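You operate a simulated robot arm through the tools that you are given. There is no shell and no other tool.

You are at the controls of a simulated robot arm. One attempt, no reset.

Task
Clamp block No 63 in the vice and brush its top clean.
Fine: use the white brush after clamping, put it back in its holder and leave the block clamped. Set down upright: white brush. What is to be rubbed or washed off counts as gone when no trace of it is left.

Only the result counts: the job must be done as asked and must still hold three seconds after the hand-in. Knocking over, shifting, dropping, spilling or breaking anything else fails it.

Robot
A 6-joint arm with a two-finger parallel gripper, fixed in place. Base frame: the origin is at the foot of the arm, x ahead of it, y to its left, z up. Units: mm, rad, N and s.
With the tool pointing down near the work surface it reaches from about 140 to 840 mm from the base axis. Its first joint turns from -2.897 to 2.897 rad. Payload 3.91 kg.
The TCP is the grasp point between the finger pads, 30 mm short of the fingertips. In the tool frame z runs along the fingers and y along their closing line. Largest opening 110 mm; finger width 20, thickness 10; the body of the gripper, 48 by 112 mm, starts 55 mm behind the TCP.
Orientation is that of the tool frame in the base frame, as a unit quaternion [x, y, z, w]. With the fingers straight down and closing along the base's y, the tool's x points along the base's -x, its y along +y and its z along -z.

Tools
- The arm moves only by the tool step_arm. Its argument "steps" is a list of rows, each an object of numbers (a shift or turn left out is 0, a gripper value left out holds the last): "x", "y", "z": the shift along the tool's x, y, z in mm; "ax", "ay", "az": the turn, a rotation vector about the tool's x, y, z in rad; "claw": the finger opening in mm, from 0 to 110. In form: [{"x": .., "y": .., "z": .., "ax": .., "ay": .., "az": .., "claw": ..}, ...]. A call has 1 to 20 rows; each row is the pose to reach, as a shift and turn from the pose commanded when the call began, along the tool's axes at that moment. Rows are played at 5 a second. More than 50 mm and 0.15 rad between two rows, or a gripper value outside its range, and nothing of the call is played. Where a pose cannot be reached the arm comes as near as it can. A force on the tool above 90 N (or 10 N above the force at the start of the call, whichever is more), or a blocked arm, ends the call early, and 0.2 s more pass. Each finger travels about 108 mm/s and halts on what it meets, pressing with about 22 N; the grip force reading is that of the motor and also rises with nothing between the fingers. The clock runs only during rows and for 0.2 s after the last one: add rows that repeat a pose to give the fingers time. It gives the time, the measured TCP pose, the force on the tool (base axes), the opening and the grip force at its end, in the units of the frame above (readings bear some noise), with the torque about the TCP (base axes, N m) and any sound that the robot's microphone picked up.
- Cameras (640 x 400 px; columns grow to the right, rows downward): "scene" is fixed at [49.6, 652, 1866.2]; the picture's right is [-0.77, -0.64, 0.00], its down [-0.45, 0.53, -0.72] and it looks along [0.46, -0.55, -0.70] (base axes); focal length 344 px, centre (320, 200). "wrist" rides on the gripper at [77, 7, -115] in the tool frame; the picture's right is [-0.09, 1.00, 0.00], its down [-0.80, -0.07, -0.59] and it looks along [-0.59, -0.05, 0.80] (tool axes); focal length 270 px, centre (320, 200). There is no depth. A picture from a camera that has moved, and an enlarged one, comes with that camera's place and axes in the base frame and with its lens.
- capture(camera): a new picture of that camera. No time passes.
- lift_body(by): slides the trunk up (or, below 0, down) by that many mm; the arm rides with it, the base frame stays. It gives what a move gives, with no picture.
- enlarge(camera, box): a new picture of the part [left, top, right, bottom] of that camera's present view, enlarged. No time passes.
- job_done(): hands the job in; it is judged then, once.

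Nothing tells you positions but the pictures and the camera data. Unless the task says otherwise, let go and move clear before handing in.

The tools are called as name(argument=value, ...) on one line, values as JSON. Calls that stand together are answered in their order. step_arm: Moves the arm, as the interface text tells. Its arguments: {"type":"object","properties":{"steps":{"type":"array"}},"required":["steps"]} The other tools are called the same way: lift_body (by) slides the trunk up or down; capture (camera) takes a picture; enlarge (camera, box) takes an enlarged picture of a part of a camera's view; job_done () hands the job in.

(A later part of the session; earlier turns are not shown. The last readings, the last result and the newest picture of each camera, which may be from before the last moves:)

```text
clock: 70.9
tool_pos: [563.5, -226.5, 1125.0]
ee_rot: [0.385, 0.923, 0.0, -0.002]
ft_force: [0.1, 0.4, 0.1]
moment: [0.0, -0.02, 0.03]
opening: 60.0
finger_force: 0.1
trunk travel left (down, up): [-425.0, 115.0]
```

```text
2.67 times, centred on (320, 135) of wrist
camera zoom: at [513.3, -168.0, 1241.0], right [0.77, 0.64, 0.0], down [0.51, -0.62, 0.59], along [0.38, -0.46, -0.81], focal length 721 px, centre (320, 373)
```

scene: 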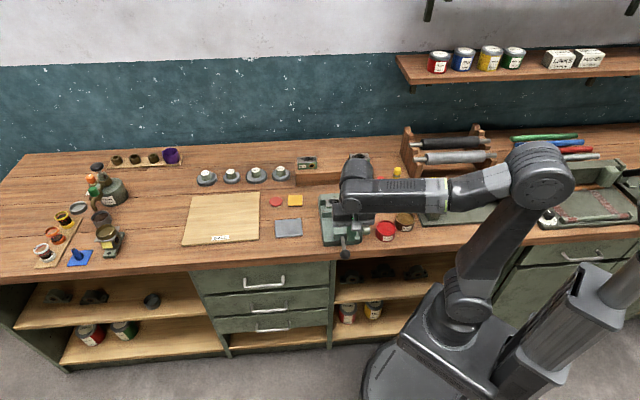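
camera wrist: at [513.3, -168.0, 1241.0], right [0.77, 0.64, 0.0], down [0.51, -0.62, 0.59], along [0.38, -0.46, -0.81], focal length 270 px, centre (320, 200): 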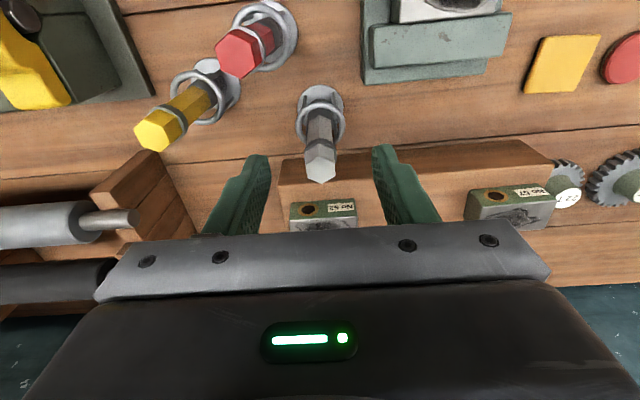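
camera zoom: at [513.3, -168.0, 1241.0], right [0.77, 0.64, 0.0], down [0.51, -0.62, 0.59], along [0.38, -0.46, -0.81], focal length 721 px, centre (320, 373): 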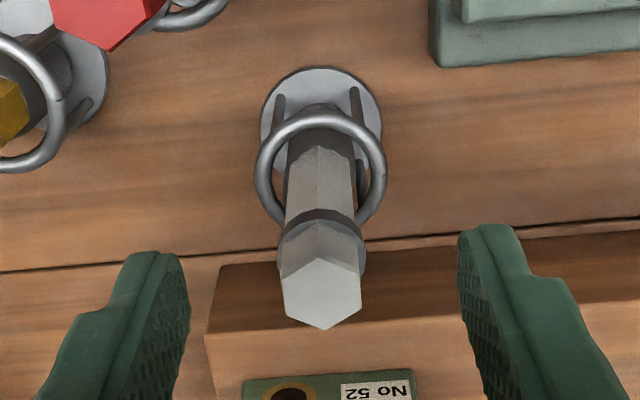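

The white brush stands vertically at about (583, -252), top near z=1050, holder ring near z≈951. I align over it and descend in two stages.

step_arm(steps=[{"x": -16, "y": -2, "z": 10, "ax": -0.0016, "ay": -0.0037, "claw": 60}, {"x": -32, "y": -4, "z": 25, "ax": -0.0016, "ay": -0.0037}, {"x": -32, "y": -4, "z": 38, "ax": -0.0016, "ay": -0.0037}, {"x": -32, "y": -4, "z": 38, "ax": -0.0016, "ay": -0.0037}])

capture(camera="wrist")

enlarge(camera="scene", box=[310, 130, 430, 205])

```text
clock: 71.9
tool_pos: [584.0, -253.0, 1088.0]
ee_rot: [0.386, 0.923, 0.001, 0.001]
ft_force: [0.1, -0.3, 0.9]
moment: [0.01, -0.01, -0.02]
opening: 60.0
finger_force: 0.1
trunk travel left (down, up): [-425.0, 115.0]
```

```text
taken
camera wrist: at [533.6, -193.0, 1202.7], right [0.77, 0.64, 0.0], down [0.51, -0.62, 0.6], along [0.38, -0.46, -0.8], focal length 270 px, centre (320, 200)
```

wrist: 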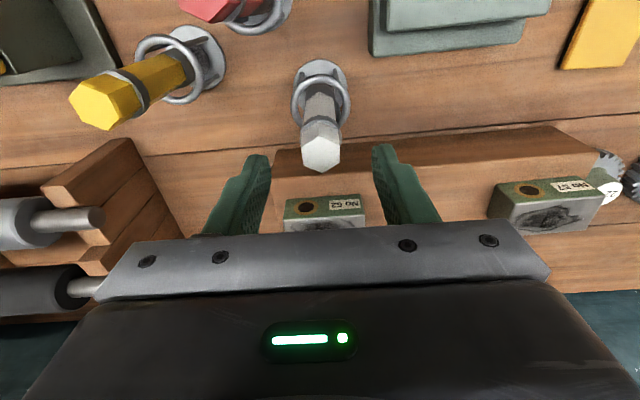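

```text
5.33 times, centred on (370, 168) of scene
camera zoom: at [49.6, 652.0, 1866.2], right [-0.77, -0.64, 0.0], down [-0.45, 0.53, -0.72], along [0.46, -0.55, -0.7], focal length 1836 px, centre (53, 373)
```

zoom: 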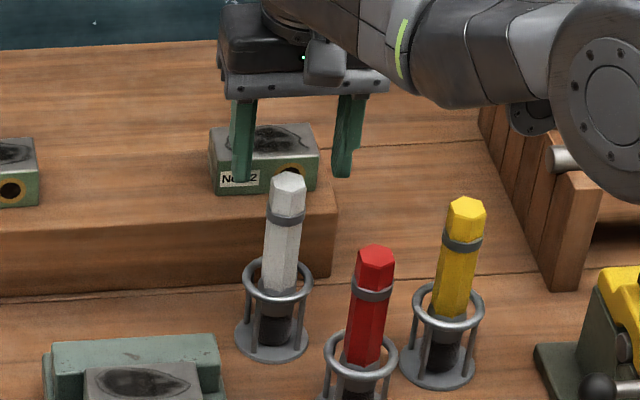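

The brush is centred between the fingers. I descend to TCP z≈1006 and close on the handle.

step_arm(steps=[{"z": 20, "claw": 60}, {"z": 40}, {"z": 60}, {"z": 74}, {"z": 81}, {"z": 81}])

enlarge(camera="scene", box=[310, 130, 430, 205])

capture(camera="wrist")

```text
clock: 73.3
tool_pos: [582.1, -252.4, 1007.4]
ee_rot: [0.386, 0.922, 0.0, 0.001]
ft_force: [-0.3, 0.2, 0.5]
moment: [0.02, -0.02, 0.01]
opening: 59.9
finger_force: 0.0
trunk travel left (down, up): [-425.0, 115.0]
```

```text
5.33 times, centred on (370, 168) of scene
camera zoom: at [49.6, 652.0, 1866.2], right [-0.77, -0.64, 0.0], down [-0.45, 0.53, -0.72], along [0.46, -0.55, -0.7], focal length 1836 px, centre (53, 373)
```

zoom: 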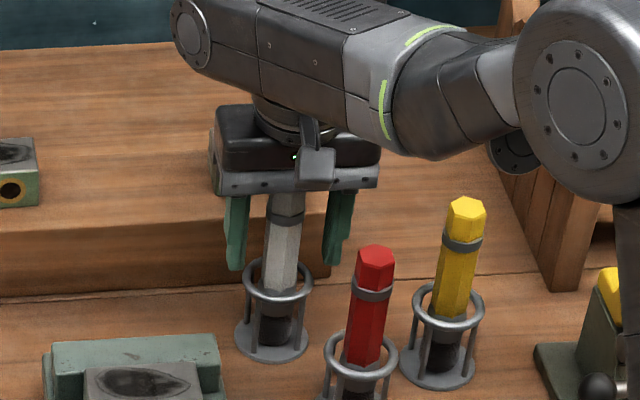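

```text
taken
camera wrist: at [531.5, -192.8, 1122.2], right [0.77, 0.64, 0.0], down [0.51, -0.62, 0.6], along [0.38, -0.46, -0.8], focal length 270 px, centre (320, 200)
```

wrist: 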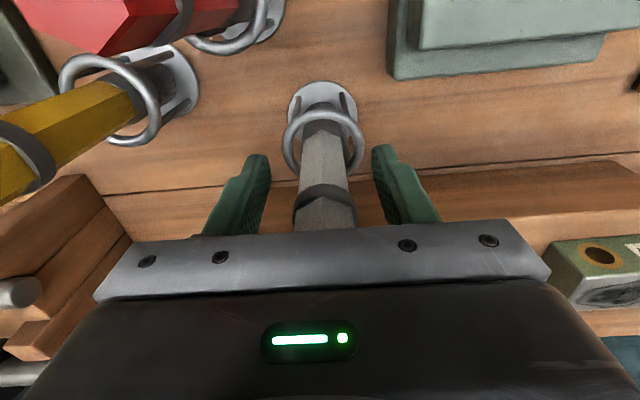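

The fingers are well placed around the handle above the holder ring. I close.

step_arm(steps=[{"claw": 45}, {"claw": 32}, {"claw": 20}, {"claw": 14}, {"claw": 14}, {"claw": 14}])

capture(camera="wrist")

```text
clock: 74.7
tool_pos: [582.8, -253.2, 1007.5]
ee_rot: [0.386, 0.923, 0.0, 0.002]
ft_force: [0.1, 0.9, 0.9]
moment: [-0.01, 0.01, 0.02]
opening: 26.0
finger_force: 21.9
trunk travel left (down, up): [-425.0, 115.0]
```

```text
taken
camera wrist: at [531.5, -192.8, 1122.4], right [0.77, 0.64, 0.0], down [0.51, -0.62, 0.6], along [0.38, -0.46, -0.8], focal length 270 px, centre (320, 200)
```

wrist: 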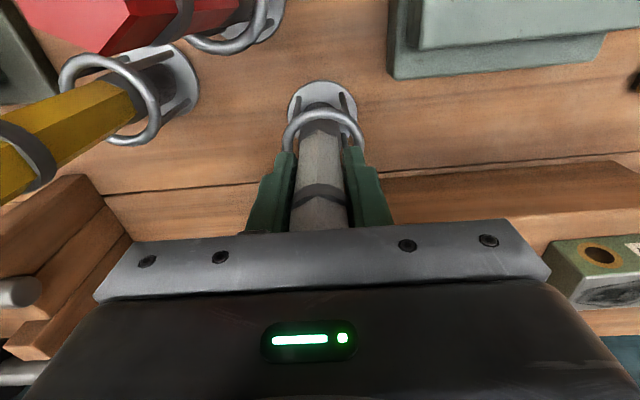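

The handle is held firmly (26 mm). I lift it straight up out of its holder.

step_arm(steps=[{"z": -6, "claw": 14}, {"z": -15}, {"z": -27}, {"z": -40}, {"z": -55}, {"z": -70}, {"z": -85}, {"z": -100}, {"z": -115}, {"z": -125}, {"z": -125}])

capture(camera="wrist")

enlarge(camera="scene", box=[310, 120, 430, 195])

```text
clock: 77.1
tool_pos: [579.9, -253.4, 1131.9]
ee_rot: [0.386, 0.923, 0.0, 0.002]
ft_force: [-0.4, 0.0, 0.0]
moment: [0.02, -0.01, -0.01]
opening: 25.9
finger_force: 21.6
trunk travel left (down, up): [-425.0, 115.0]
```

```text
taken
camera wrist: at [530.4, -193.7, 1247.2], right [0.77, 0.64, 0.0], down [0.51, -0.62, 0.6], along [0.38, -0.46, -0.8], focal length 270 px, centre (320, 200)
```

wrist: 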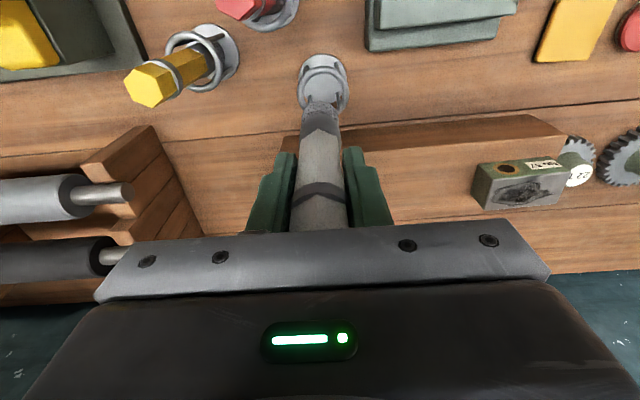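

```text
5.33 times, centred on (370, 158) of scene
camera zoom: at [49.6, 652.0, 1866.2], right [-0.77, -0.64, 0.0], down [-0.45, 0.53, -0.72], along [0.46, -0.55, -0.7], focal length 1836 px, centre (53, 427)
```

zoom: 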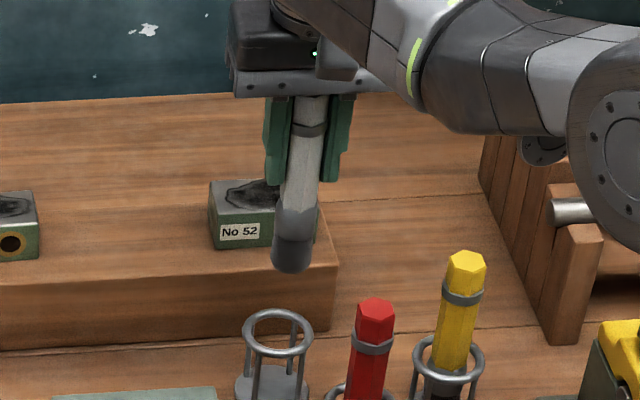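

The white brush is free of its holder. I enlarge the views to determine where its bristle end is.

enlarge(camera="wrist", box=[260, 40, 388, 120])

enlarge(camera="scene", box=[350, 125, 382, 180])

```text
5.00 times, centred on (324, 80) of wrist
camera zoom: at [530.4, -193.7, 1247.2], right [0.77, 0.64, 0.0], down [0.51, -0.62, 0.6], along [0.38, -0.46, -0.8], focal length 1351 px, centre (300, 800)
```

zoom: 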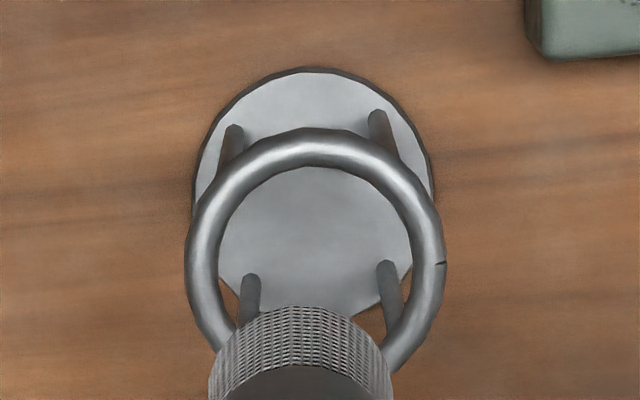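

```text
7.27 times, centred on (366, 152) of scene
camera zoom: at [49.6, 652.0, 1866.2], right [-0.77, -0.64, 0.0], down [-0.45, 0.53, -0.72], along [0.46, -0.55, -0.7], focal length 2503 px, centre (-14, 546)
```

zoom: 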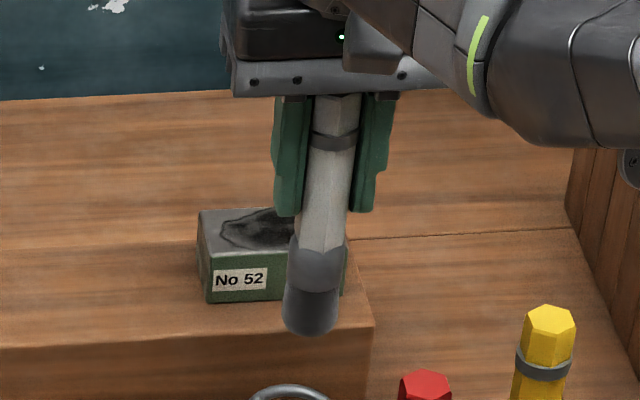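

The bristle end is about 103 mm below the TCP (28 mm wide), and the block's top should be near z≈967 at about (591, -95). I carry the brush over the block at this height.

step_arm(steps=[{"x": 12, "y": 12, "claw": 14}, {"x": 30, "y": 34}, {"x": 52, "y": 60}, {"x": 75, "y": 86}, {"x": 95, "y": 106}, {"x": 103, "y": 115}, {"x": 103, "y": 115}])

capture(camera="wrist")

enlarge(camera="wrist", box=[200, 20, 440, 170])

enlarge(camera="scene", box=[300, 130, 420, 205])

```text
clock: 78.7
tool_pos: [589.5, -97.4, 1129.8]
ee_rot: [0.386, 0.923, 0.0, 0.001]
ft_force: [-0.2, -0.3, -0.2]
moment: [-0.04, 0.0, -0.01]
opening: 26.0
finger_force: 22.1
trunk travel left (down, up): [-425.0, 115.0]
```

```text
taken
camera wrist: at [541.1, -38.6, 1245.4], right [0.77, 0.64, 0.0], down [0.51, -0.62, 0.6], along [0.38, -0.46, -0.8], focal length 270 px, centre (320, 200)
```

wrist: 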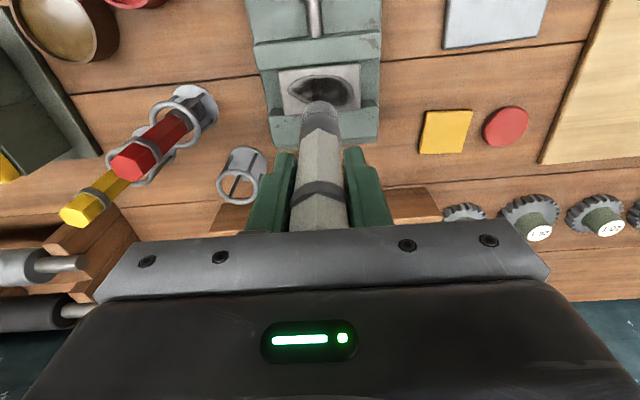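

```text
2.67 times, centred on (320, 95) of wrist
camera zoom: at [541.1, -38.6, 1245.4], right [0.77, 0.64, 0.0], down [0.51, -0.62, 0.6], along [0.38, -0.46, -0.8], focal length 721 px, centre (320, 480)
```

zoom: 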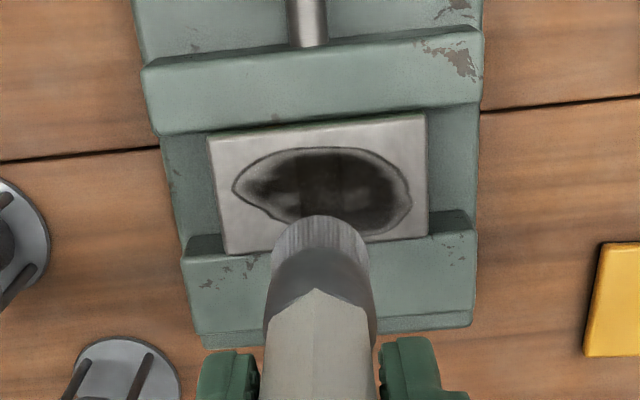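

```text
5.33 times, centred on (360, 168) of scene
camera zoom: at [49.6, 652.0, 1866.2], right [-0.77, -0.64, 0.0], down [-0.45, 0.53, -0.72], along [0.46, -0.55, -0.7], focal length 1836 px, centre (107, 373)
```

zoom: 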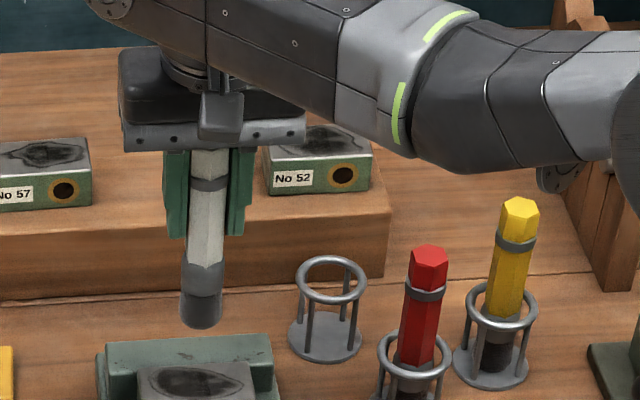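

The block's dirt patch is right below; block top centre computes to (587, -94, ~965). I descend over it towards contact.

step_arm(steps=[{"x": 4, "y": 0.7, "z": 15, "claw": 14}, {"x": 4, "y": 0.7, "z": 30}, {"x": 4, "y": 0.7, "z": 45}, {"x": 4, "y": 0.7, "z": 53}, {"x": 4, "y": 0.7, "z": 53}])

step_arm(steps=[{"z": 1.5, "claw": 14}, {"z": 3}, {"z": 4.5}, {"z": 4.5}])

capture(camera="wrist")

enlarge(camera="scene", box=[300, 150, 400, 212])

```text
clock: 79.9
tool_pos: [588.7, -94.7, 1079.0]
ee_rot: [0.386, 0.922, 0.0, 0.001]
ft_force: [-0.3, -0.1, -1.0]
moment: [-0.02, 0.06, -0.02]
opening: 25.9
finger_force: 21.8
trunk travel left (down, up): [-425.0, 115.0]
```

```text
clock: 80.9
tool_pos: [589.4, -95.1, 1073.4]
ee_rot: [0.385, 0.923, -0.001, 0.002]
ft_force: [-0.2, -0.2, -0.5]
moment: [0.0, -0.01, 0.02]
opening: 25.8
finger_force: 21.7
trunk travel left (down, up): [-425.0, 115.0]
```

```text
taken
camera wrist: at [539.1, -36.0, 1189.2], right [0.77, 0.64, 0.0], down [0.51, -0.62, 0.6], along [0.38, -0.46, -0.8], focal length 270 px, centre (320, 200)
```

wrist: 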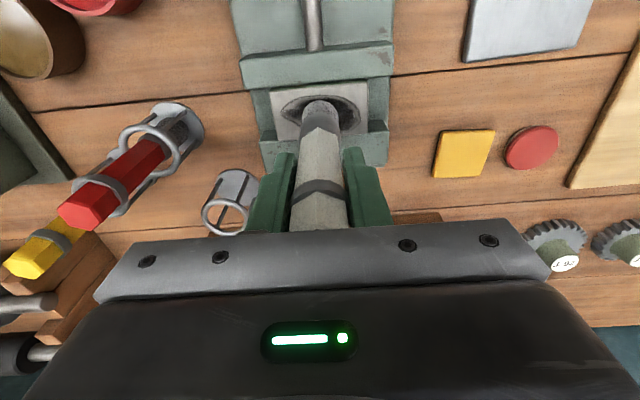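

```text
6.40 times, centred on (350, 181) of scene
camera zoom: at [49.6, 652.0, 1866.2], right [-0.77, -0.64, 0.0], down [-0.45, 0.53, -0.72], along [0.46, -0.55, -0.7], focal length 2203 px, centre (128, 322)
```

zoom: 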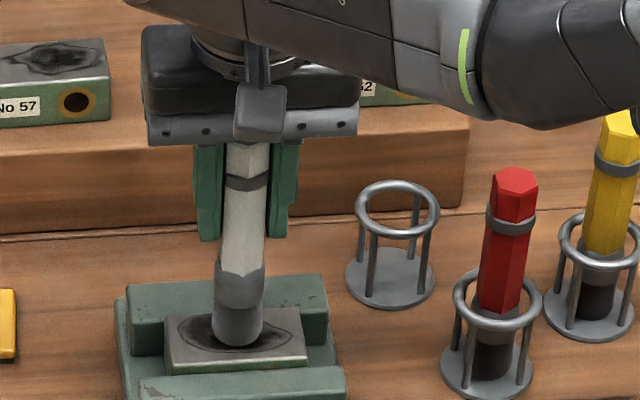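

No contact yet at z=1073. I lower a little further.

step_arm(steps=[{"z": 1, "claw": 14}, {"z": 2}, {"z": 3}, {"z": 4}, {"z": 4}])

```text
clock: 82.1
tool_pos: [588.6, -95.4, 1072.4]
ee_rot: [0.386, 0.922, 0.001, 0.003]
ft_force: [3.5, -1.6, 16.3]
moment: [-0.31, -0.02, 0.0]
opening: 26.1
finger_force: 22.0
trunk travel left (down, up): [-425.0, 115.0]
```

Light contact found at TCP z≈1072.5. I ease the pressure to a few newtons and start sweeping along the block.

step_arm(steps=[{"z": -2, "claw": 14}, {"y": -10, "z": -2}, {"y": -20, "z": -2}, {"y": -30, "z": -2}, {"y": -20, "z": -2}, {"y": -10, "z": -2}, {"y": 0, "z": -2}, {"y": 10, "z": -2}, {"y": 20, "z": -2}, {"y": 30, "z": -2}, {"y": 20, "z": -2}, {"y": 10, "z": -2}, {"y": 0, "z": -2}, {"y": 0, "z": -2}])

capture(camera="wrist")

enlarge(camera="scene", box=[300, 150, 400, 212])

```text
clock: 85.1
tool_pos: [590.4, -95.9, 1074.1]
ee_rot: [0.386, 0.923, 0.001, 0.001]
ft_force: [-0.2, -0.7, -0.6]
moment: [-0.01, 0.01, 0.03]
opening: 25.9
finger_force: 21.8
trunk travel left (down, up): [-425.0, 115.0]
```

```text
taken
camera wrist: at [539.7, -35.8, 1188.5], right [0.77, 0.64, 0.0], down [0.51, -0.62, 0.6], along [0.38, -0.46, -0.8], focal length 270 px, centre (320, 200)
```

wrist: 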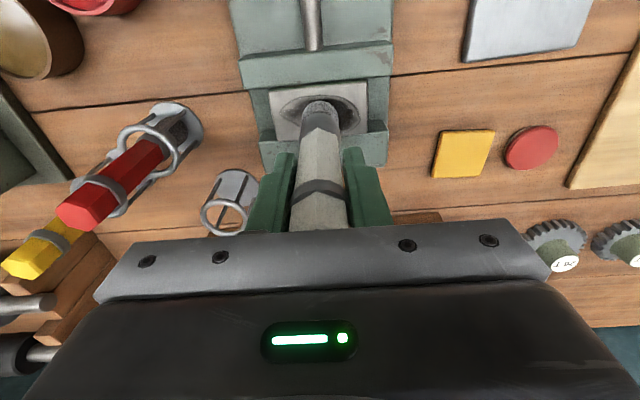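

```text
6.40 times, centred on (350, 181) of scene
camera zoom: at [49.6, 652.0, 1866.2], right [-0.77, -0.64, 0.0], down [-0.45, 0.53, -0.72], along [0.46, -0.55, -0.7], focal length 2203 px, centre (128, 322)
```

zoom: 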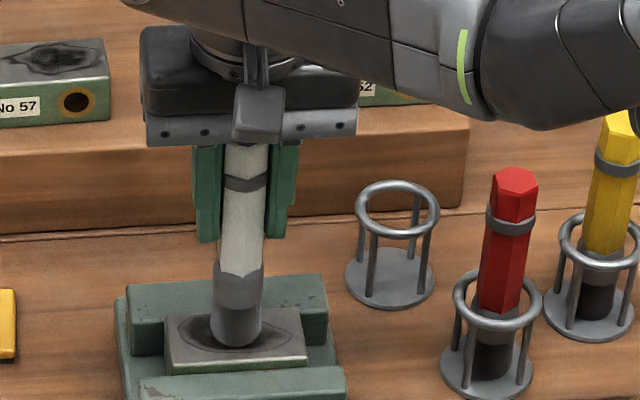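

There was no contact at that height. I lower in fine steps to find a light steady pressure.

step_arm(steps=[{"z": 0.5, "claw": 14}, {"z": 1}, {"z": 1}])

step_arm(steps=[{"z": 0.5, "claw": 14}, {"z": 0.5}])

```text
clock: 85.9
tool_pos: [588.2, -94.0, 1072.2]
ee_rot: [0.386, 0.922, 0.001, 0.002]
ft_force: [-0.1, 0.4, 5.5]
moment: [-0.1, 0.13, -0.05]
opening: 25.9
finger_force: 21.8
trunk travel left (down, up): [-425.0, 115.0]
```

```text
clock: 86.5
tool_pos: [588.8, -96.0, 1071.6]
ee_rot: [0.386, 0.922, 0.0, 0.003]
ft_force: [3.0, -1.4, 11.1]
moment: [-0.4, -0.1, -0.02]
opening: 26.0
finger_force: 21.9
trunk travel left (down, up): [-425.0, 115.0]
```

About 11 N of contact now, a reasonable brushing pressure. I sweep along the block's length.

step_arm(steps=[{"y": -8, "claw": 14}, {"y": -16}, {"y": -24}, {"y": -32}, {"y": -24}, {"y": -16}, {"y": -8}, {"y": 0}, {"y": 8}, {"y": 16}, {"y": 24}, {"y": 32}, {"y": 24}, {"y": 16}, {"y": 8}, {"y": 0}])

enlarge(camera="wrist", box=[200, 40, 440, 190])

enlarge(camera="scene", box=[300, 150, 400, 212])

```text
clock: 89.9
tool_pos: [589.3, -95.7, 1071.7]
ee_rot: [0.386, 0.922, 0.0, 0.002]
ft_force: [-0.5, 0.5, 0.6]
moment: [0.03, -0.03, 0.0]
opening: 25.9
finger_force: 22.3
trunk travel left (down, up): [-425.0, 115.0]
```

```text
2.67 times, centred on (320, 115) of wrist
camera zoom: at [537.8, -36.8, 1186.7], right [0.77, 0.64, 0.0], down [0.51, -0.62, 0.6], along [0.38, -0.46, -0.8], focal length 721 px, centre (320, 427)
```

zoom: 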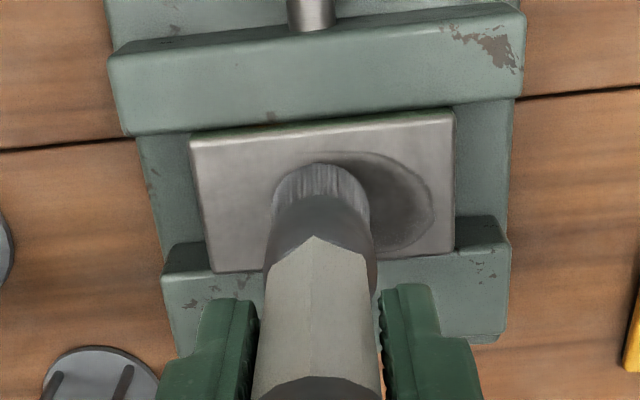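

```text
6.40 times, centred on (350, 181) of scene
camera zoom: at [49.6, 652.0, 1866.2], right [-0.77, -0.64, 0.0], down [-0.45, 0.53, -0.72], along [0.46, -0.55, -0.7], focal length 2203 px, centre (128, 322)
```

zoom: 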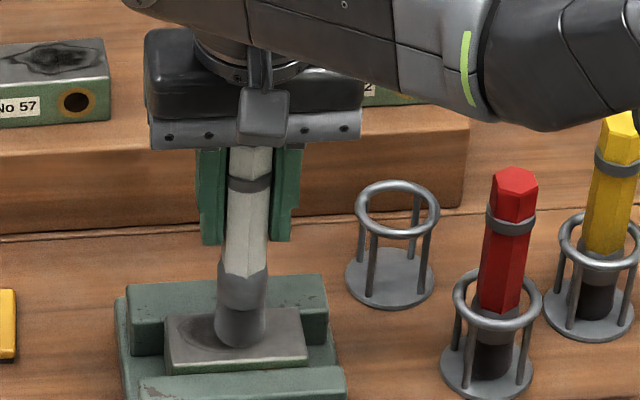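

The brushing works: the left half is already clean. I press slightly more and continue over the right half and the edges.

step_arm(steps=[{"z": 0.7, "claw": 14}, {"y": 8, "z": 1.0}, {"y": 16, "z": 1.0}, {"y": 24, "z": 1.0}, {"y": 32, "z": 1.0}, {"x": 4, "y": 34, "z": 1.0}, {"x": 8, "y": 32, "z": 1.0}, {"x": 8, "y": 24, "z": 1.0}, {"x": 8, "y": 16, "z": 1.0}, {"x": 8, "y": 8, "z": 1.0}, {"x": 8, "y": 0, "z": 1.0}, {"x": 8, "y": -8, "z": 1.0}, {"x": 8, "y": -16, "z": 1.0}, {"x": 8, "y": -24, "z": 1.0}, {"x": 8, "y": -32, "z": 1.0}, {"x": 8, "y": -32, "z": 1.0}])

enlarge(camera="wrist", box=[200, 40, 440, 190])

enlarge(camera="scene", box=[300, 150, 400, 212])

```text
clock: 93.3
tool_pos: [561.8, -112.8, 1070.1]
ee_rot: [0.386, 0.922, 0.001, 0.002]
ft_force: [-0.2, 1.2, 6.4]
moment: [-0.02, 0.23, -0.04]
opening: 25.9
finger_force: 22.2
trunk travel left (down, up): [-425.0, 115.0]
```

```text
2.67 times, centred on (320, 115) of wrist
camera zoom: at [510.9, -53.6, 1185.5], right [0.77, 0.64, 0.0], down [0.51, -0.62, 0.6], along [0.38, -0.46, -0.8], focal length 721 px, centre (320, 427)
```

zoom: 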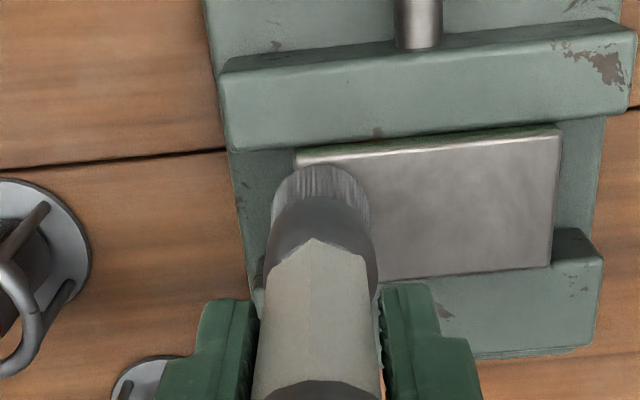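

```text
6.40 times, centred on (350, 181) of scene
camera zoom: at [49.6, 652.0, 1866.2], right [-0.77, -0.64, 0.0], down [-0.45, 0.53, -0.72], along [0.46, -0.55, -0.7], focal length 2203 px, centre (128, 322)
```

zoom: 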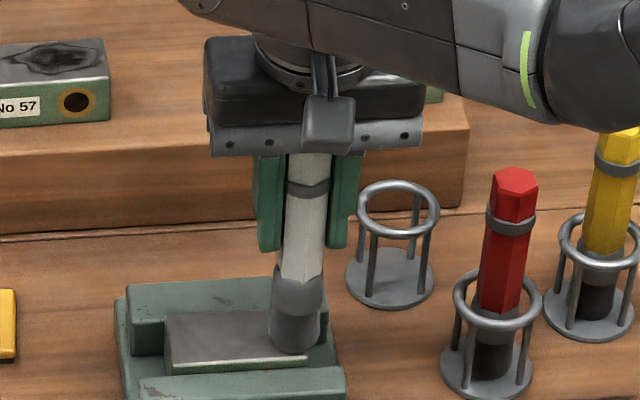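

The visible surface looks clean now. I make another pass along the rear side and the centre to remove any remaining trace, then inspect.

step_arm(steps=[{"x": -8, "claw": 14}, {"x": -16}, {"x": -17, "y": 8}, {"x": -17, "y": 16}, {"x": -17, "y": 24}, {"x": -17, "y": 32}, {"x": -17, "y": 40}, {"x": -17, "y": 48}, {"x": -17, "y": 56}, {"x": -17, "y": 64}, {"x": -8, "y": 64}, {"x": -8, "y": 56}, {"x": -8, "y": 48}, {"x": -8, "y": 40}, {"x": -8, "y": 32}, {"x": -8, "y": 24}, {"x": -8, "y": 16}, {"x": -8, "y": 8}, {"x": -8, "y": 0}, {"x": -8, "y": 0}])

step_arm(steps=[{"z": -10, "claw": 14}, {"z": -25}, {"x": 30, "y": 20, "z": -45}, {"x": 45, "y": 32, "z": -60}, {"x": 45, "y": 32, "z": -60}])

enlarge(camera="wrist", box=[200, 40, 440, 190])

enlarge(camera="scene", box=[310, 170, 374, 210])

```text
clock: 97.5
tool_pos: [567.2, -119.1, 1071.3]
ee_rot: [0.386, 0.922, 0.0, 0.0]
ft_force: [-1.3, 0.8, -0.1]
moment: [0.0, -0.01, -0.02]
opening: 25.8
finger_force: 22.2
trunk travel left (down, up): [-425.0, 115.0]
```

```text
clock: 98.7
tool_pos: [556.9, -62.1, 1129.6]
ee_rot: [0.386, 0.923, 0.0, 0.001]
ft_force: [-0.8, 0.3, -1.2]
moment: [0.05, 0.01, 0.03]
opening: 25.7
finger_force: 22.5
trunk travel left (down, up): [-425.0, 115.0]
```

```text
2.67 times, centred on (320, 115) of wrist
camera zoom: at [507.0, -3.1, 1244.1], right [0.77, 0.64, 0.0], down [0.51, -0.62, 0.6], along [0.38, -0.46, -0.8], focal length 721 px, centre (320, 427)
```

zoom: 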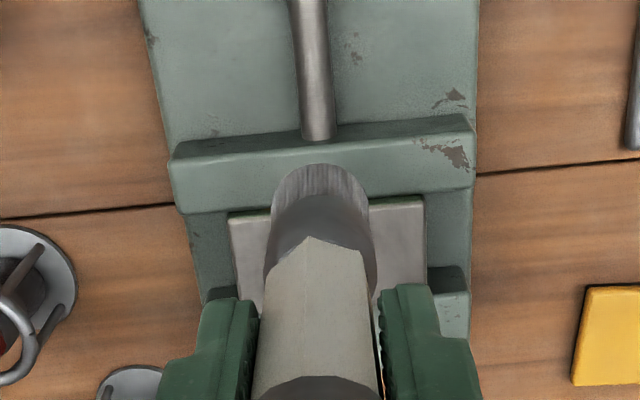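

```text
10.00 times, centred on (342, 190) of scene
camera zoom: at [49.6, 652.0, 1866.2], right [-0.77, -0.64, 0.0], down [-0.45, 0.53, -0.72], along [0.46, -0.55, -0.7], focal length 3442 px, centre (100, 300)
```

zoom: 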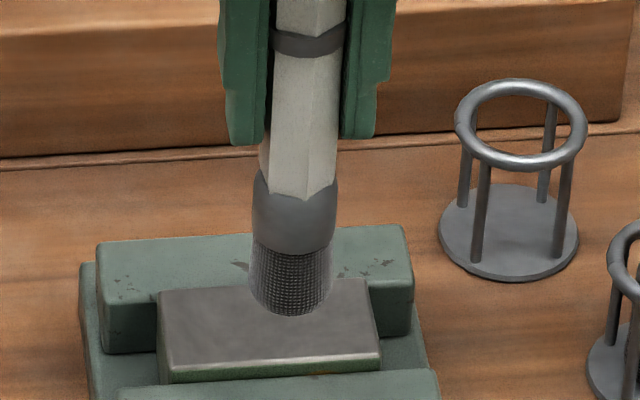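

The block's top looks clean; I shift sideways to see the part hidden behind the brush.

step_arm(steps=[{"y": 30, "claw": 14}, {"y": 60}, {"y": 85}, {"y": 85}])

enlarge(camera="wrist", box=[150, 60, 310, 160])

enlarge(camera="scene", box=[310, 170, 374, 210])

```text
clock: 99.7
tool_pos: [615.6, -6.4, 1126.9]
ee_rot: [0.386, 0.923, 0.001, 0.001]
ft_force: [0.7, -0.3, -1.2]
moment: [-0.02, 0.01, -0.05]
opening: 25.9
finger_force: 22.1
trunk travel left (down, up): [-425.0, 115.0]
```

```text
4.00 times, centred on (230, 110) of wrist
camera zoom: at [565.8, 54.3, 1242.1], right [0.77, 0.64, 0.0], down [0.51, -0.62, 0.6], along [0.38, -0.46, -0.8], focal length 1081 px, centre (680, 560)
```

zoom: 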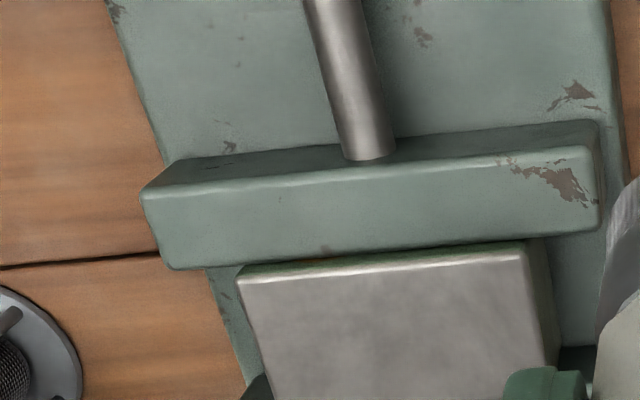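

```text
10.00 times, centred on (342, 190) of scene
camera zoom: at [49.6, 652.0, 1866.2], right [-0.77, -0.64, 0.0], down [-0.45, 0.53, -0.72], along [0.46, -0.55, -0.7], focal length 3442 px, centre (100, 300)
```

zoom: 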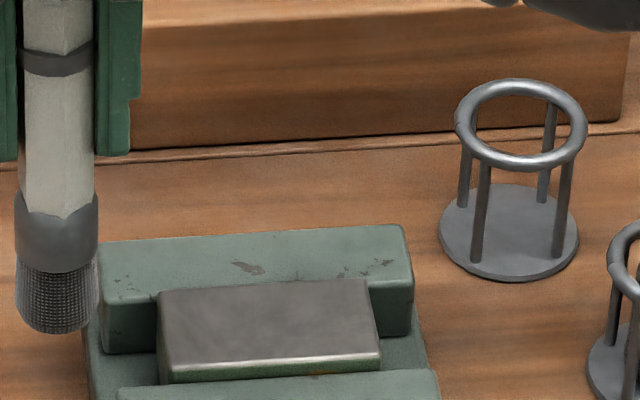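

The top looks evenly clean from both cameras. For certainty I'll make one more full pass with confirmed contact pressure.

step_arm(steps=[{"x": -15, "y": -18, "claw": 14}, {"x": -32, "y": -36}, {"x": -42, "y": -50}, {"x": -42, "y": -50, "z": 20}, {"x": -42, "y": -50, "z": 40}, {"x": -42, "y": -50, "z": 54}, {"x": -42, "y": -50, "z": 54}])

step_arm(steps=[{"z": 1, "claw": 14}, {"z": 2}, {"z": 2}])

```text
clock: 101.3
tool_pos: [611.0, -69.2, 1075.7]
ee_rot: [0.386, 0.922, 0.0, 0.001]
ft_force: [-0.2, 0.0, -0.5]
moment: [0.01, -0.02, 0.01]
opening: 26.1
finger_force: 22.3
trunk travel left (down, up): [-425.0, 115.0]
```

```text
clock: 102.1
tool_pos: [610.1, -69.0, 1074.3]
ee_rot: [0.387, 0.922, 0.0, 0.001]
ft_force: [0.7, 0.4, -0.8]
moment: [-0.02, 0.0, 0.02]
opening: 26.0
finger_force: 22.4
trunk travel left (down, up): [-425.0, 115.0]
```

step_arm(steps=[{"z": 1, "claw": 14}, {"z": 2}, {"z": 3}, {"z": 3}])

```text
clock: 103.1
tool_pos: [611.3, -70.2, 1071.7]
ee_rot: [0.386, 0.923, 0.001, 0.003]
ft_force: [0.4, -0.7, 17.4]
moment: [-0.06, -0.04, -0.08]
opening: 26.2
finger_force: 22.1
trunk travel left (down, up): [-425.0, 115.0]
```

Contact again (17 N); I ease slightly and sweep the whole top in three lanes.

step_arm(steps=[{"z": -0.7, "claw": 14}, {"y": -10, "z": -0.7}, {"y": -20, "z": -0.7}, {"y": -30, "z": -0.7}, {"y": -40, "z": -0.7}, {"y": -50, "z": -0.7}, {"y": -60, "z": -0.7}, {"y": -67, "z": -0.7}, {"x": 5, "y": -67, "z": -0.7}, {"x": 10, "y": -67, "z": -0.7}, {"x": 10, "y": -57, "z": -0.7}, {"x": 10, "y": -47, "z": -0.7}, {"x": 10, "y": -37, "z": -0.7}, {"x": 10, "y": -27, "z": -0.7}, {"x": 10, "y": -17, "z": -0.7}, {"x": 10, "y": -7, "z": -0.7}, {"x": 10, "y": 0, "z": -0.7}, {"x": 10, "y": 0, "z": -0.7}])

step_arm(steps=[{"x": -7, "z": 0.5, "claw": 14}, {"x": -14, "z": 0.5}, {"x": -20, "z": 0.5}, {"x": -20, "y": -10, "z": 0.5}, {"x": -20, "y": -20, "z": 0.5}, {"x": -20, "y": -30, "z": 0.5}, {"x": -20, "y": -40, "z": 0.5}, {"x": -20, "y": -50, "z": 0.5}, {"x": -20, "y": -60, "z": 0.5}, {"x": -20, "y": -67, "z": 0.5}, {"x": -10, "y": -67, "z": 0.5}, {"x": -10, "y": -57, "z": 0.5}, {"x": -10, "y": -47, "z": 0.5}, {"x": -10, "y": -37, "z": 0.5}, {"x": -10, "y": -27, "z": 0.5}, {"x": -10, "y": -17, "z": 0.5}, {"x": -10, "y": -7, "z": 0.5}, {"x": -10, "y": 0, "z": 0.5}, {"x": -10, "y": 0, "z": 0.5}])

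```text
clock: 106.9
tool_pos: [603.2, -61.7, 1071.6]
ee_rot: [0.385, 0.923, 0.001, 0.002]
ft_force: [0.7, -1.0, 5.2]
moment: [-0.16, 0.04, -0.02]
opening: 25.7
finger_force: 22.0
trunk travel left (down, up): [-425.0, 115.0]
```

```text
clock: 110.9
tool_pos: [612.2, -68.6, 1071.7]
ee_rot: [0.386, 0.923, 0.001, 0.002]
ft_force: [-1.0, -2.1, 5.2]
moment: [-0.16, 0.17, -0.03]
opening: 25.7
finger_force: 22.1
trunk travel left (down, up): [-425.0, 115.0]
```

Full pass with steady contact done. I lift the brush and inspect the block once more.

step_arm(steps=[{"z": -15, "claw": 14}, {"z": -35}, {"z": -60}, {"z": -60}])

enlarge(camera="scene", box=[318, 180, 350, 200])

enlarge(camera="wrist", box=[220, 30, 380, 130])

```text
clock: 111.9
tool_pos: [612.9, -68.1, 1130.4]
ee_rot: [0.386, 0.923, 0.0, 0.001]
ft_force: [-0.1, 0.0, -1.0]
moment: [-0.01, 0.05, 0.01]
opening: 25.8
finger_force: 22.0
trunk travel left (down, up): [-425.0, 115.0]
```

```text
16.00 times, centred on (334, 190) of scene
camera zoom: at [49.6, 652.0, 1866.2], right [-0.77, -0.64, 0.0], down [-0.45, 0.53, -0.72], along [0.46, -0.55, -0.7], focal length 5507 px, centre (96, 360)
```

zoom: 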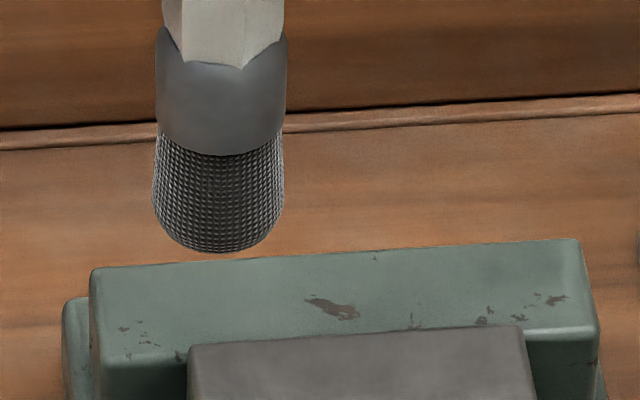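

```text
4.00 times, centred on (300, 80) of wrist
camera zoom: at [562.6, -8.2, 1245.8], right [0.77, 0.64, 0.0], down [0.51, -0.62, 0.6], along [0.38, -0.46, -0.8], focal length 1081 px, centre (400, 680)
```

zoom: 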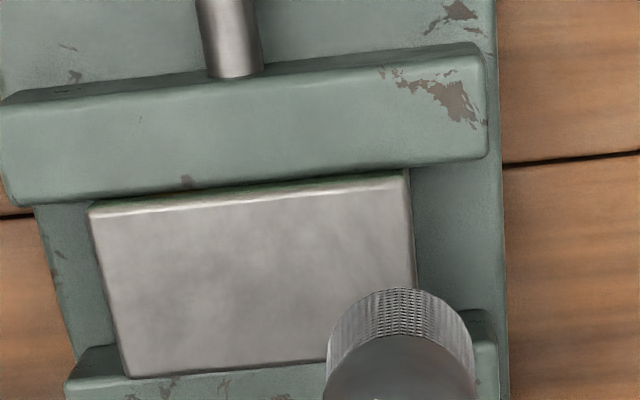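

The block's top is spotless and it's still clamped. I carry the brush back above its holder at (582.6, -252.8).

step_arm(steps=[{"x": -12, "y": -17, "claw": 14}, {"x": -32, "y": -45}, {"x": -54, "y": -74}, {"x": -76, "y": -104}, {"x": -96, "y": -132}, {"x": -106, "y": -145}, {"x": -110, "y": -151}, {"x": -110, "y": -151}])

enlarge(camera="wrist", box=[260, 40, 388, 120])

enlarge(camera="scene", box=[340, 130, 404, 170])

```text
clock: 113.7
tool_pos: [581.3, -252.2, 1135.2]
ee_rot: [0.387, 0.922, 0.0, 0.0]
ft_force: [0.0, -0.5, -0.3]
moment: [-0.03, 0.0, -0.01]
opening: 25.7
finger_force: 21.7
trunk travel left (down, up): [-425.0, 115.0]
```

```text
5.00 times, centred on (324, 80) of wrist
camera zoom: at [531.0, -192.4, 1249.4], right [0.77, 0.64, 0.0], down [0.51, -0.62, 0.6], along [0.38, -0.46, -0.8], focal length 1351 px, centre (300, 800)
```

zoom: 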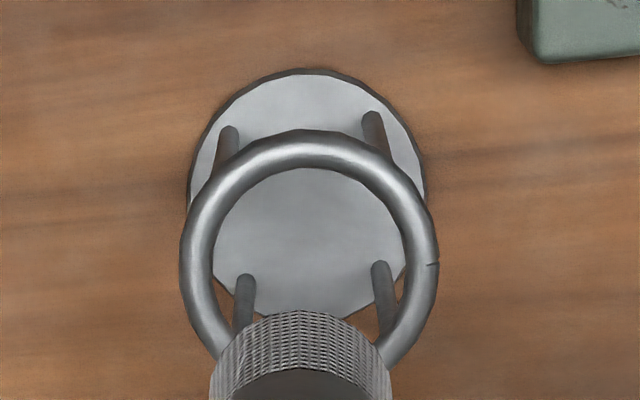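

```text
10.00 times, centred on (372, 150) of scene
camera zoom: at [49.6, 652.0, 1866.2], right [-0.77, -0.64, 0.0], down [-0.45, 0.53, -0.72], along [0.46, -0.55, -0.7], focal length 3442 px, centre (-200, 700)
```

zoom: 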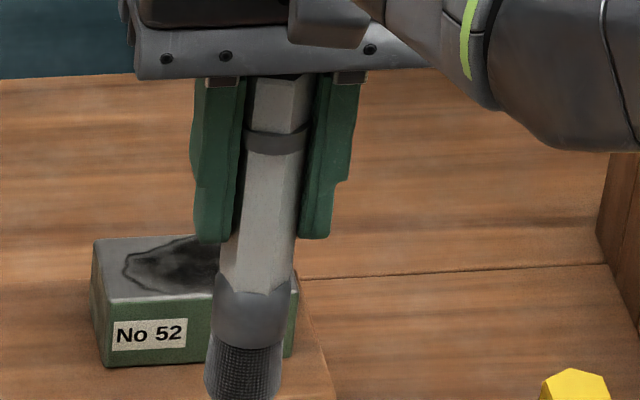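

Comparing with the lift-out view, I'm about 1.2 mm off sideways. I correct that and lower the brush into its holder carefully.

step_arm(steps=[{"y": -1.2, "z": 8, "claw": 14}, {"y": -1.2, "z": 22}, {"y": -1.2, "z": 38}, {"y": -1.2, "z": 52}, {"y": -1.2, "z": 64}, {"y": -1.2, "z": 64}])

enlarge(camera="wrist", box=[240, 50, 400, 150])

enlarge(camera="scene", box=[330, 130, 426, 190])

```text
clock: 115.1
tool_pos: [581.4, -254.3, 1068.1]
ee_rot: [0.386, 0.922, 0.001, 0.003]
ft_force: [0.2, 0.8, 7.7]
moment: [-0.02, -0.04, 0.03]
opening: 25.6
finger_force: 21.7
trunk travel left (down, up): [-425.0, 115.0]
```

```text
4.00 times, centred on (320, 100) of wrist
camera zoom: at [531.2, -194.8, 1183.4], right [0.77, 0.64, 0.0], down [0.51, -0.62, 0.6], along [0.38, -0.46, -0.8], focal length 1081 px, centre (320, 600)
```

zoom: 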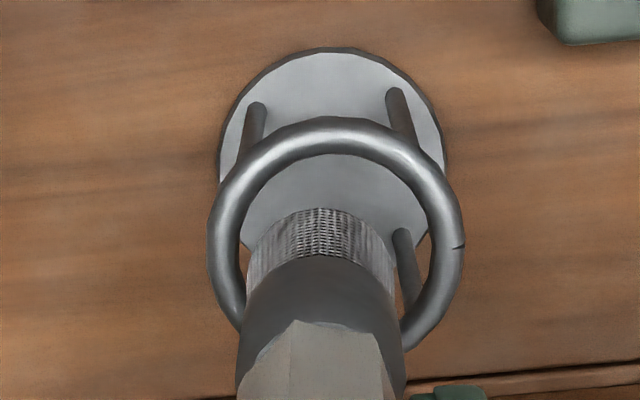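

```text
6.67 times, centred on (378, 160) of scene
camera zoom: at [49.6, 652.0, 1866.2], right [-0.77, -0.64, 0.0], down [-0.45, 0.53, -0.72], along [0.46, -0.55, -0.7], focal length 2294 px, centre (-67, 467)
```

zoom: 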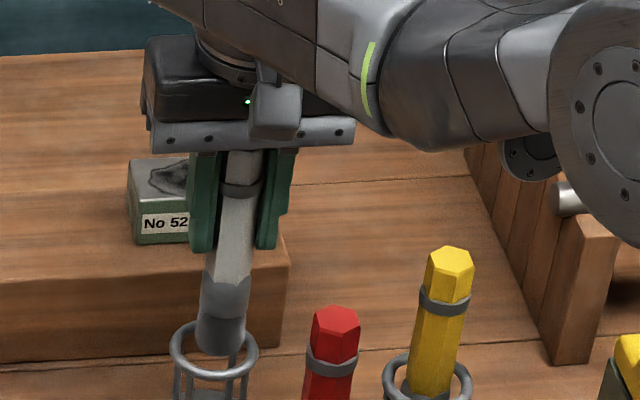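

The brush touched the holder's ring (8 N): the picture shows it about 4 mm off sideways and 6 mm too far back relative to the ring's centre. I raise it, correct, and look again.

step_arm(steps=[{"z": -6, "claw": 14}, {"z": -12}, {"x": 3, "y": 2, "z": -12}, {"x": 6, "y": 3.7, "z": -12}, {"x": 6, "y": 3.7, "z": -12}])

enlarge(camera="wrist", box=[240, 50, 400, 150])

enlarge(camera="scene", box=[340, 145, 404, 185])

```text
clock: 116.3
tool_pos: [579.2, -246.9, 1079.8]
ee_rot: [0.386, 0.922, 0.0, 0.001]
ft_force: [0.0, -0.2, -0.1]
moment: [0.0, 0.01, 0.02]
opening: 25.6
finger_force: 21.6
trunk travel left (down, up): [-425.0, 115.0]
```

```text
4.00 times, centred on (320, 100) of wrist
camera zoom: at [529.0, -187.3, 1194.2], right [0.77, 0.64, 0.0], down [0.51, -0.62, 0.6], along [0.38, -0.46, -0.8], focal length 1081 px, centre (320, 600)
```

zoom: 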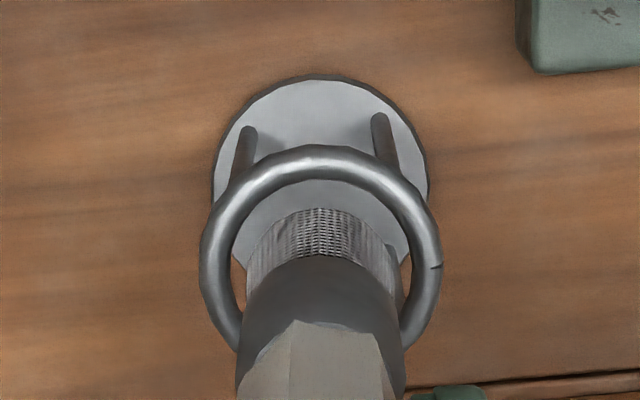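

```text
10.00 times, centred on (372, 165) of scene
camera zoom: at [49.6, 652.0, 1866.2], right [-0.77, -0.64, 0.0], down [-0.45, 0.53, -0.72], along [0.46, -0.55, -0.7], focal length 3442 px, centre (-200, 550)
```

zoom: 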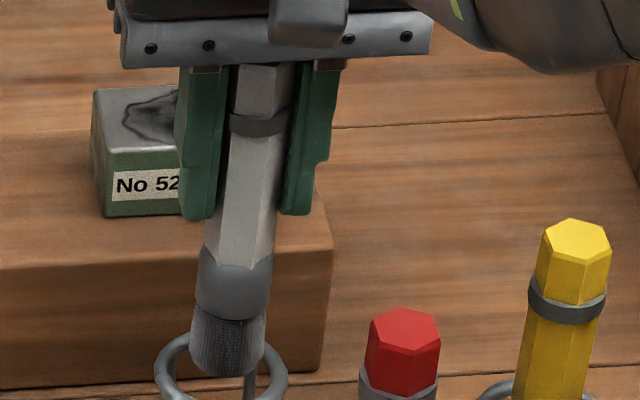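

Now the bristle end is centred over the ring. I lower it through the ring and check the force.

step_arm(steps=[{"z": 5, "claw": 14}, {"z": 10}, {"z": 15}, {"z": 20}, {"z": 26}, {"z": 32}, {"z": 32}])

enlarge(camera="wrist", box=[240, 50, 400, 150])

enlarge(camera="scene", box=[340, 150, 404, 190])

```text
clock: 117.9
tool_pos: [577.5, -246.2, 1057.8]
ee_rot: [0.385, 0.923, 0.001, 0.012]
ft_force: [5.5, -3.8, 75.2]
moment: [0.18, 0.37, -0.01]
opening: 25.8
finger_force: 22.0
trunk travel left (down, up): [-425.0, 115.0]
```

```text
4.00 times, centred on (320, 100) of wrist
camera zoom: at [524.9, -186.2, 1171.2], right [0.77, 0.64, 0.01], down [0.5, -0.61, 0.61], along [0.4, -0.46, -0.79], focal length 1081 px, centre (320, 600)
```

zoom: 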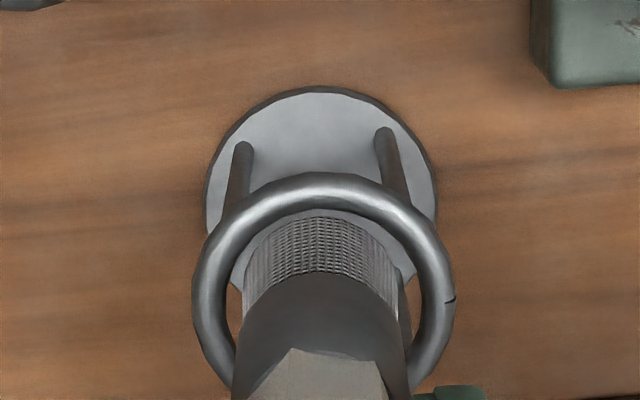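

```text
10.00 times, centred on (372, 170) of scene
camera zoom: at [49.6, 652.0, 1866.2], right [-0.77, -0.64, 0.0], down [-0.45, 0.53, -0.72], along [0.46, -0.55, -0.7], focal length 3442 px, centre (-200, 500)
```

zoom: 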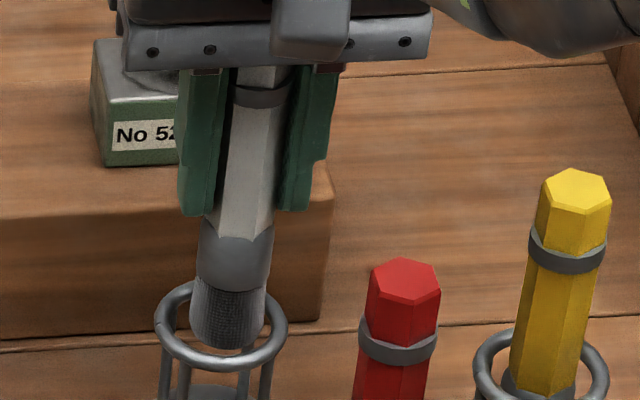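

The front edge of the bristles caught the ring (75 N) and the brush slid up in the grip. I lift off again and check the brush's state in the hand.

step_arm(steps=[{"z": -6, "ax": 0.006, "ay": 0.006, "claw": 14}, {"z": -20, "ax": 0.012, "ay": 0.012}, {"z": -30, "ax": 0.012, "ay": 0.012}, {"z": -30, "ax": 0.012, "ay": 0.012}])

enlarge(camera="wrist", box=[240, 50, 400, 150])

enlarge(camera="scene", box=[330, 120, 426, 180])

capture(camera="wrist")

```text
clock: 118.9
tool_pos: [579.7, -245.2, 1078.4]
ee_rot: [0.386, 0.923, -0.003, -0.008]
ft_force: [0.3, -0.2, -0.8]
moment: [0.03, -0.01, -0.01]
opening: 25.7
finger_force: 21.7
trunk travel left (down, up): [-425.0, 115.0]
```

```text
4.00 times, centred on (320, 100) of wrist
camera zoom: at [531.8, -185.9, 1193.0], right [0.77, 0.64, -0.01], down [0.52, -0.62, 0.59], along [0.37, -0.46, -0.81], focal length 1081 px, centre (320, 600)
```

zoom: 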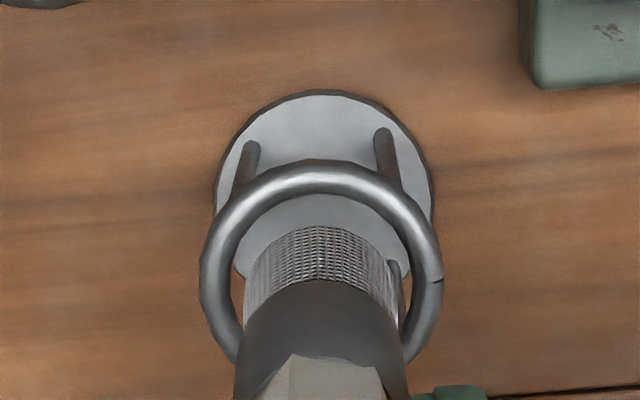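

```text
6.67 times, centred on (378, 150) of scene
camera zoom: at [49.6, 652.0, 1866.2], right [-0.77, -0.64, 0.0], down [-0.45, 0.53, -0.72], along [0.46, -0.55, -0.7], focal length 2294 px, centre (-67, 533)
```

zoom: 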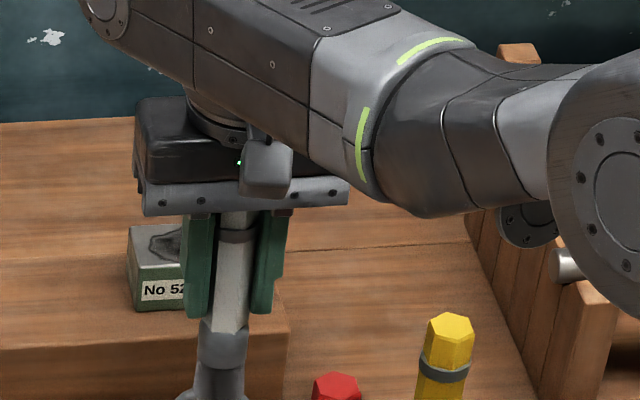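

```text
taken
camera wrist: at [531.8, -185.9, 1193.0], right [0.77, 0.64, -0.01], down [0.52, -0.62, 0.59], along [0.37, -0.46, -0.81], focal length 270 px, centre (320, 200)
```

wrist: 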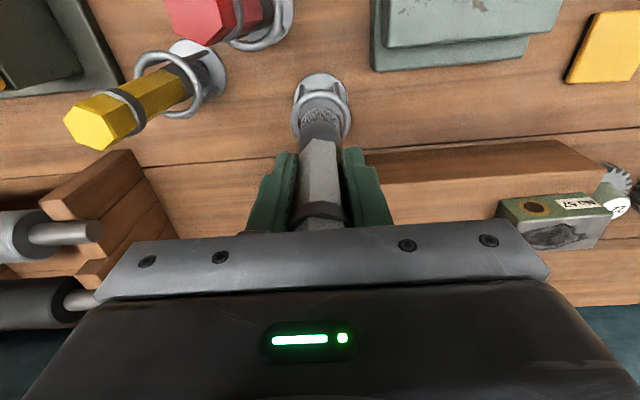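

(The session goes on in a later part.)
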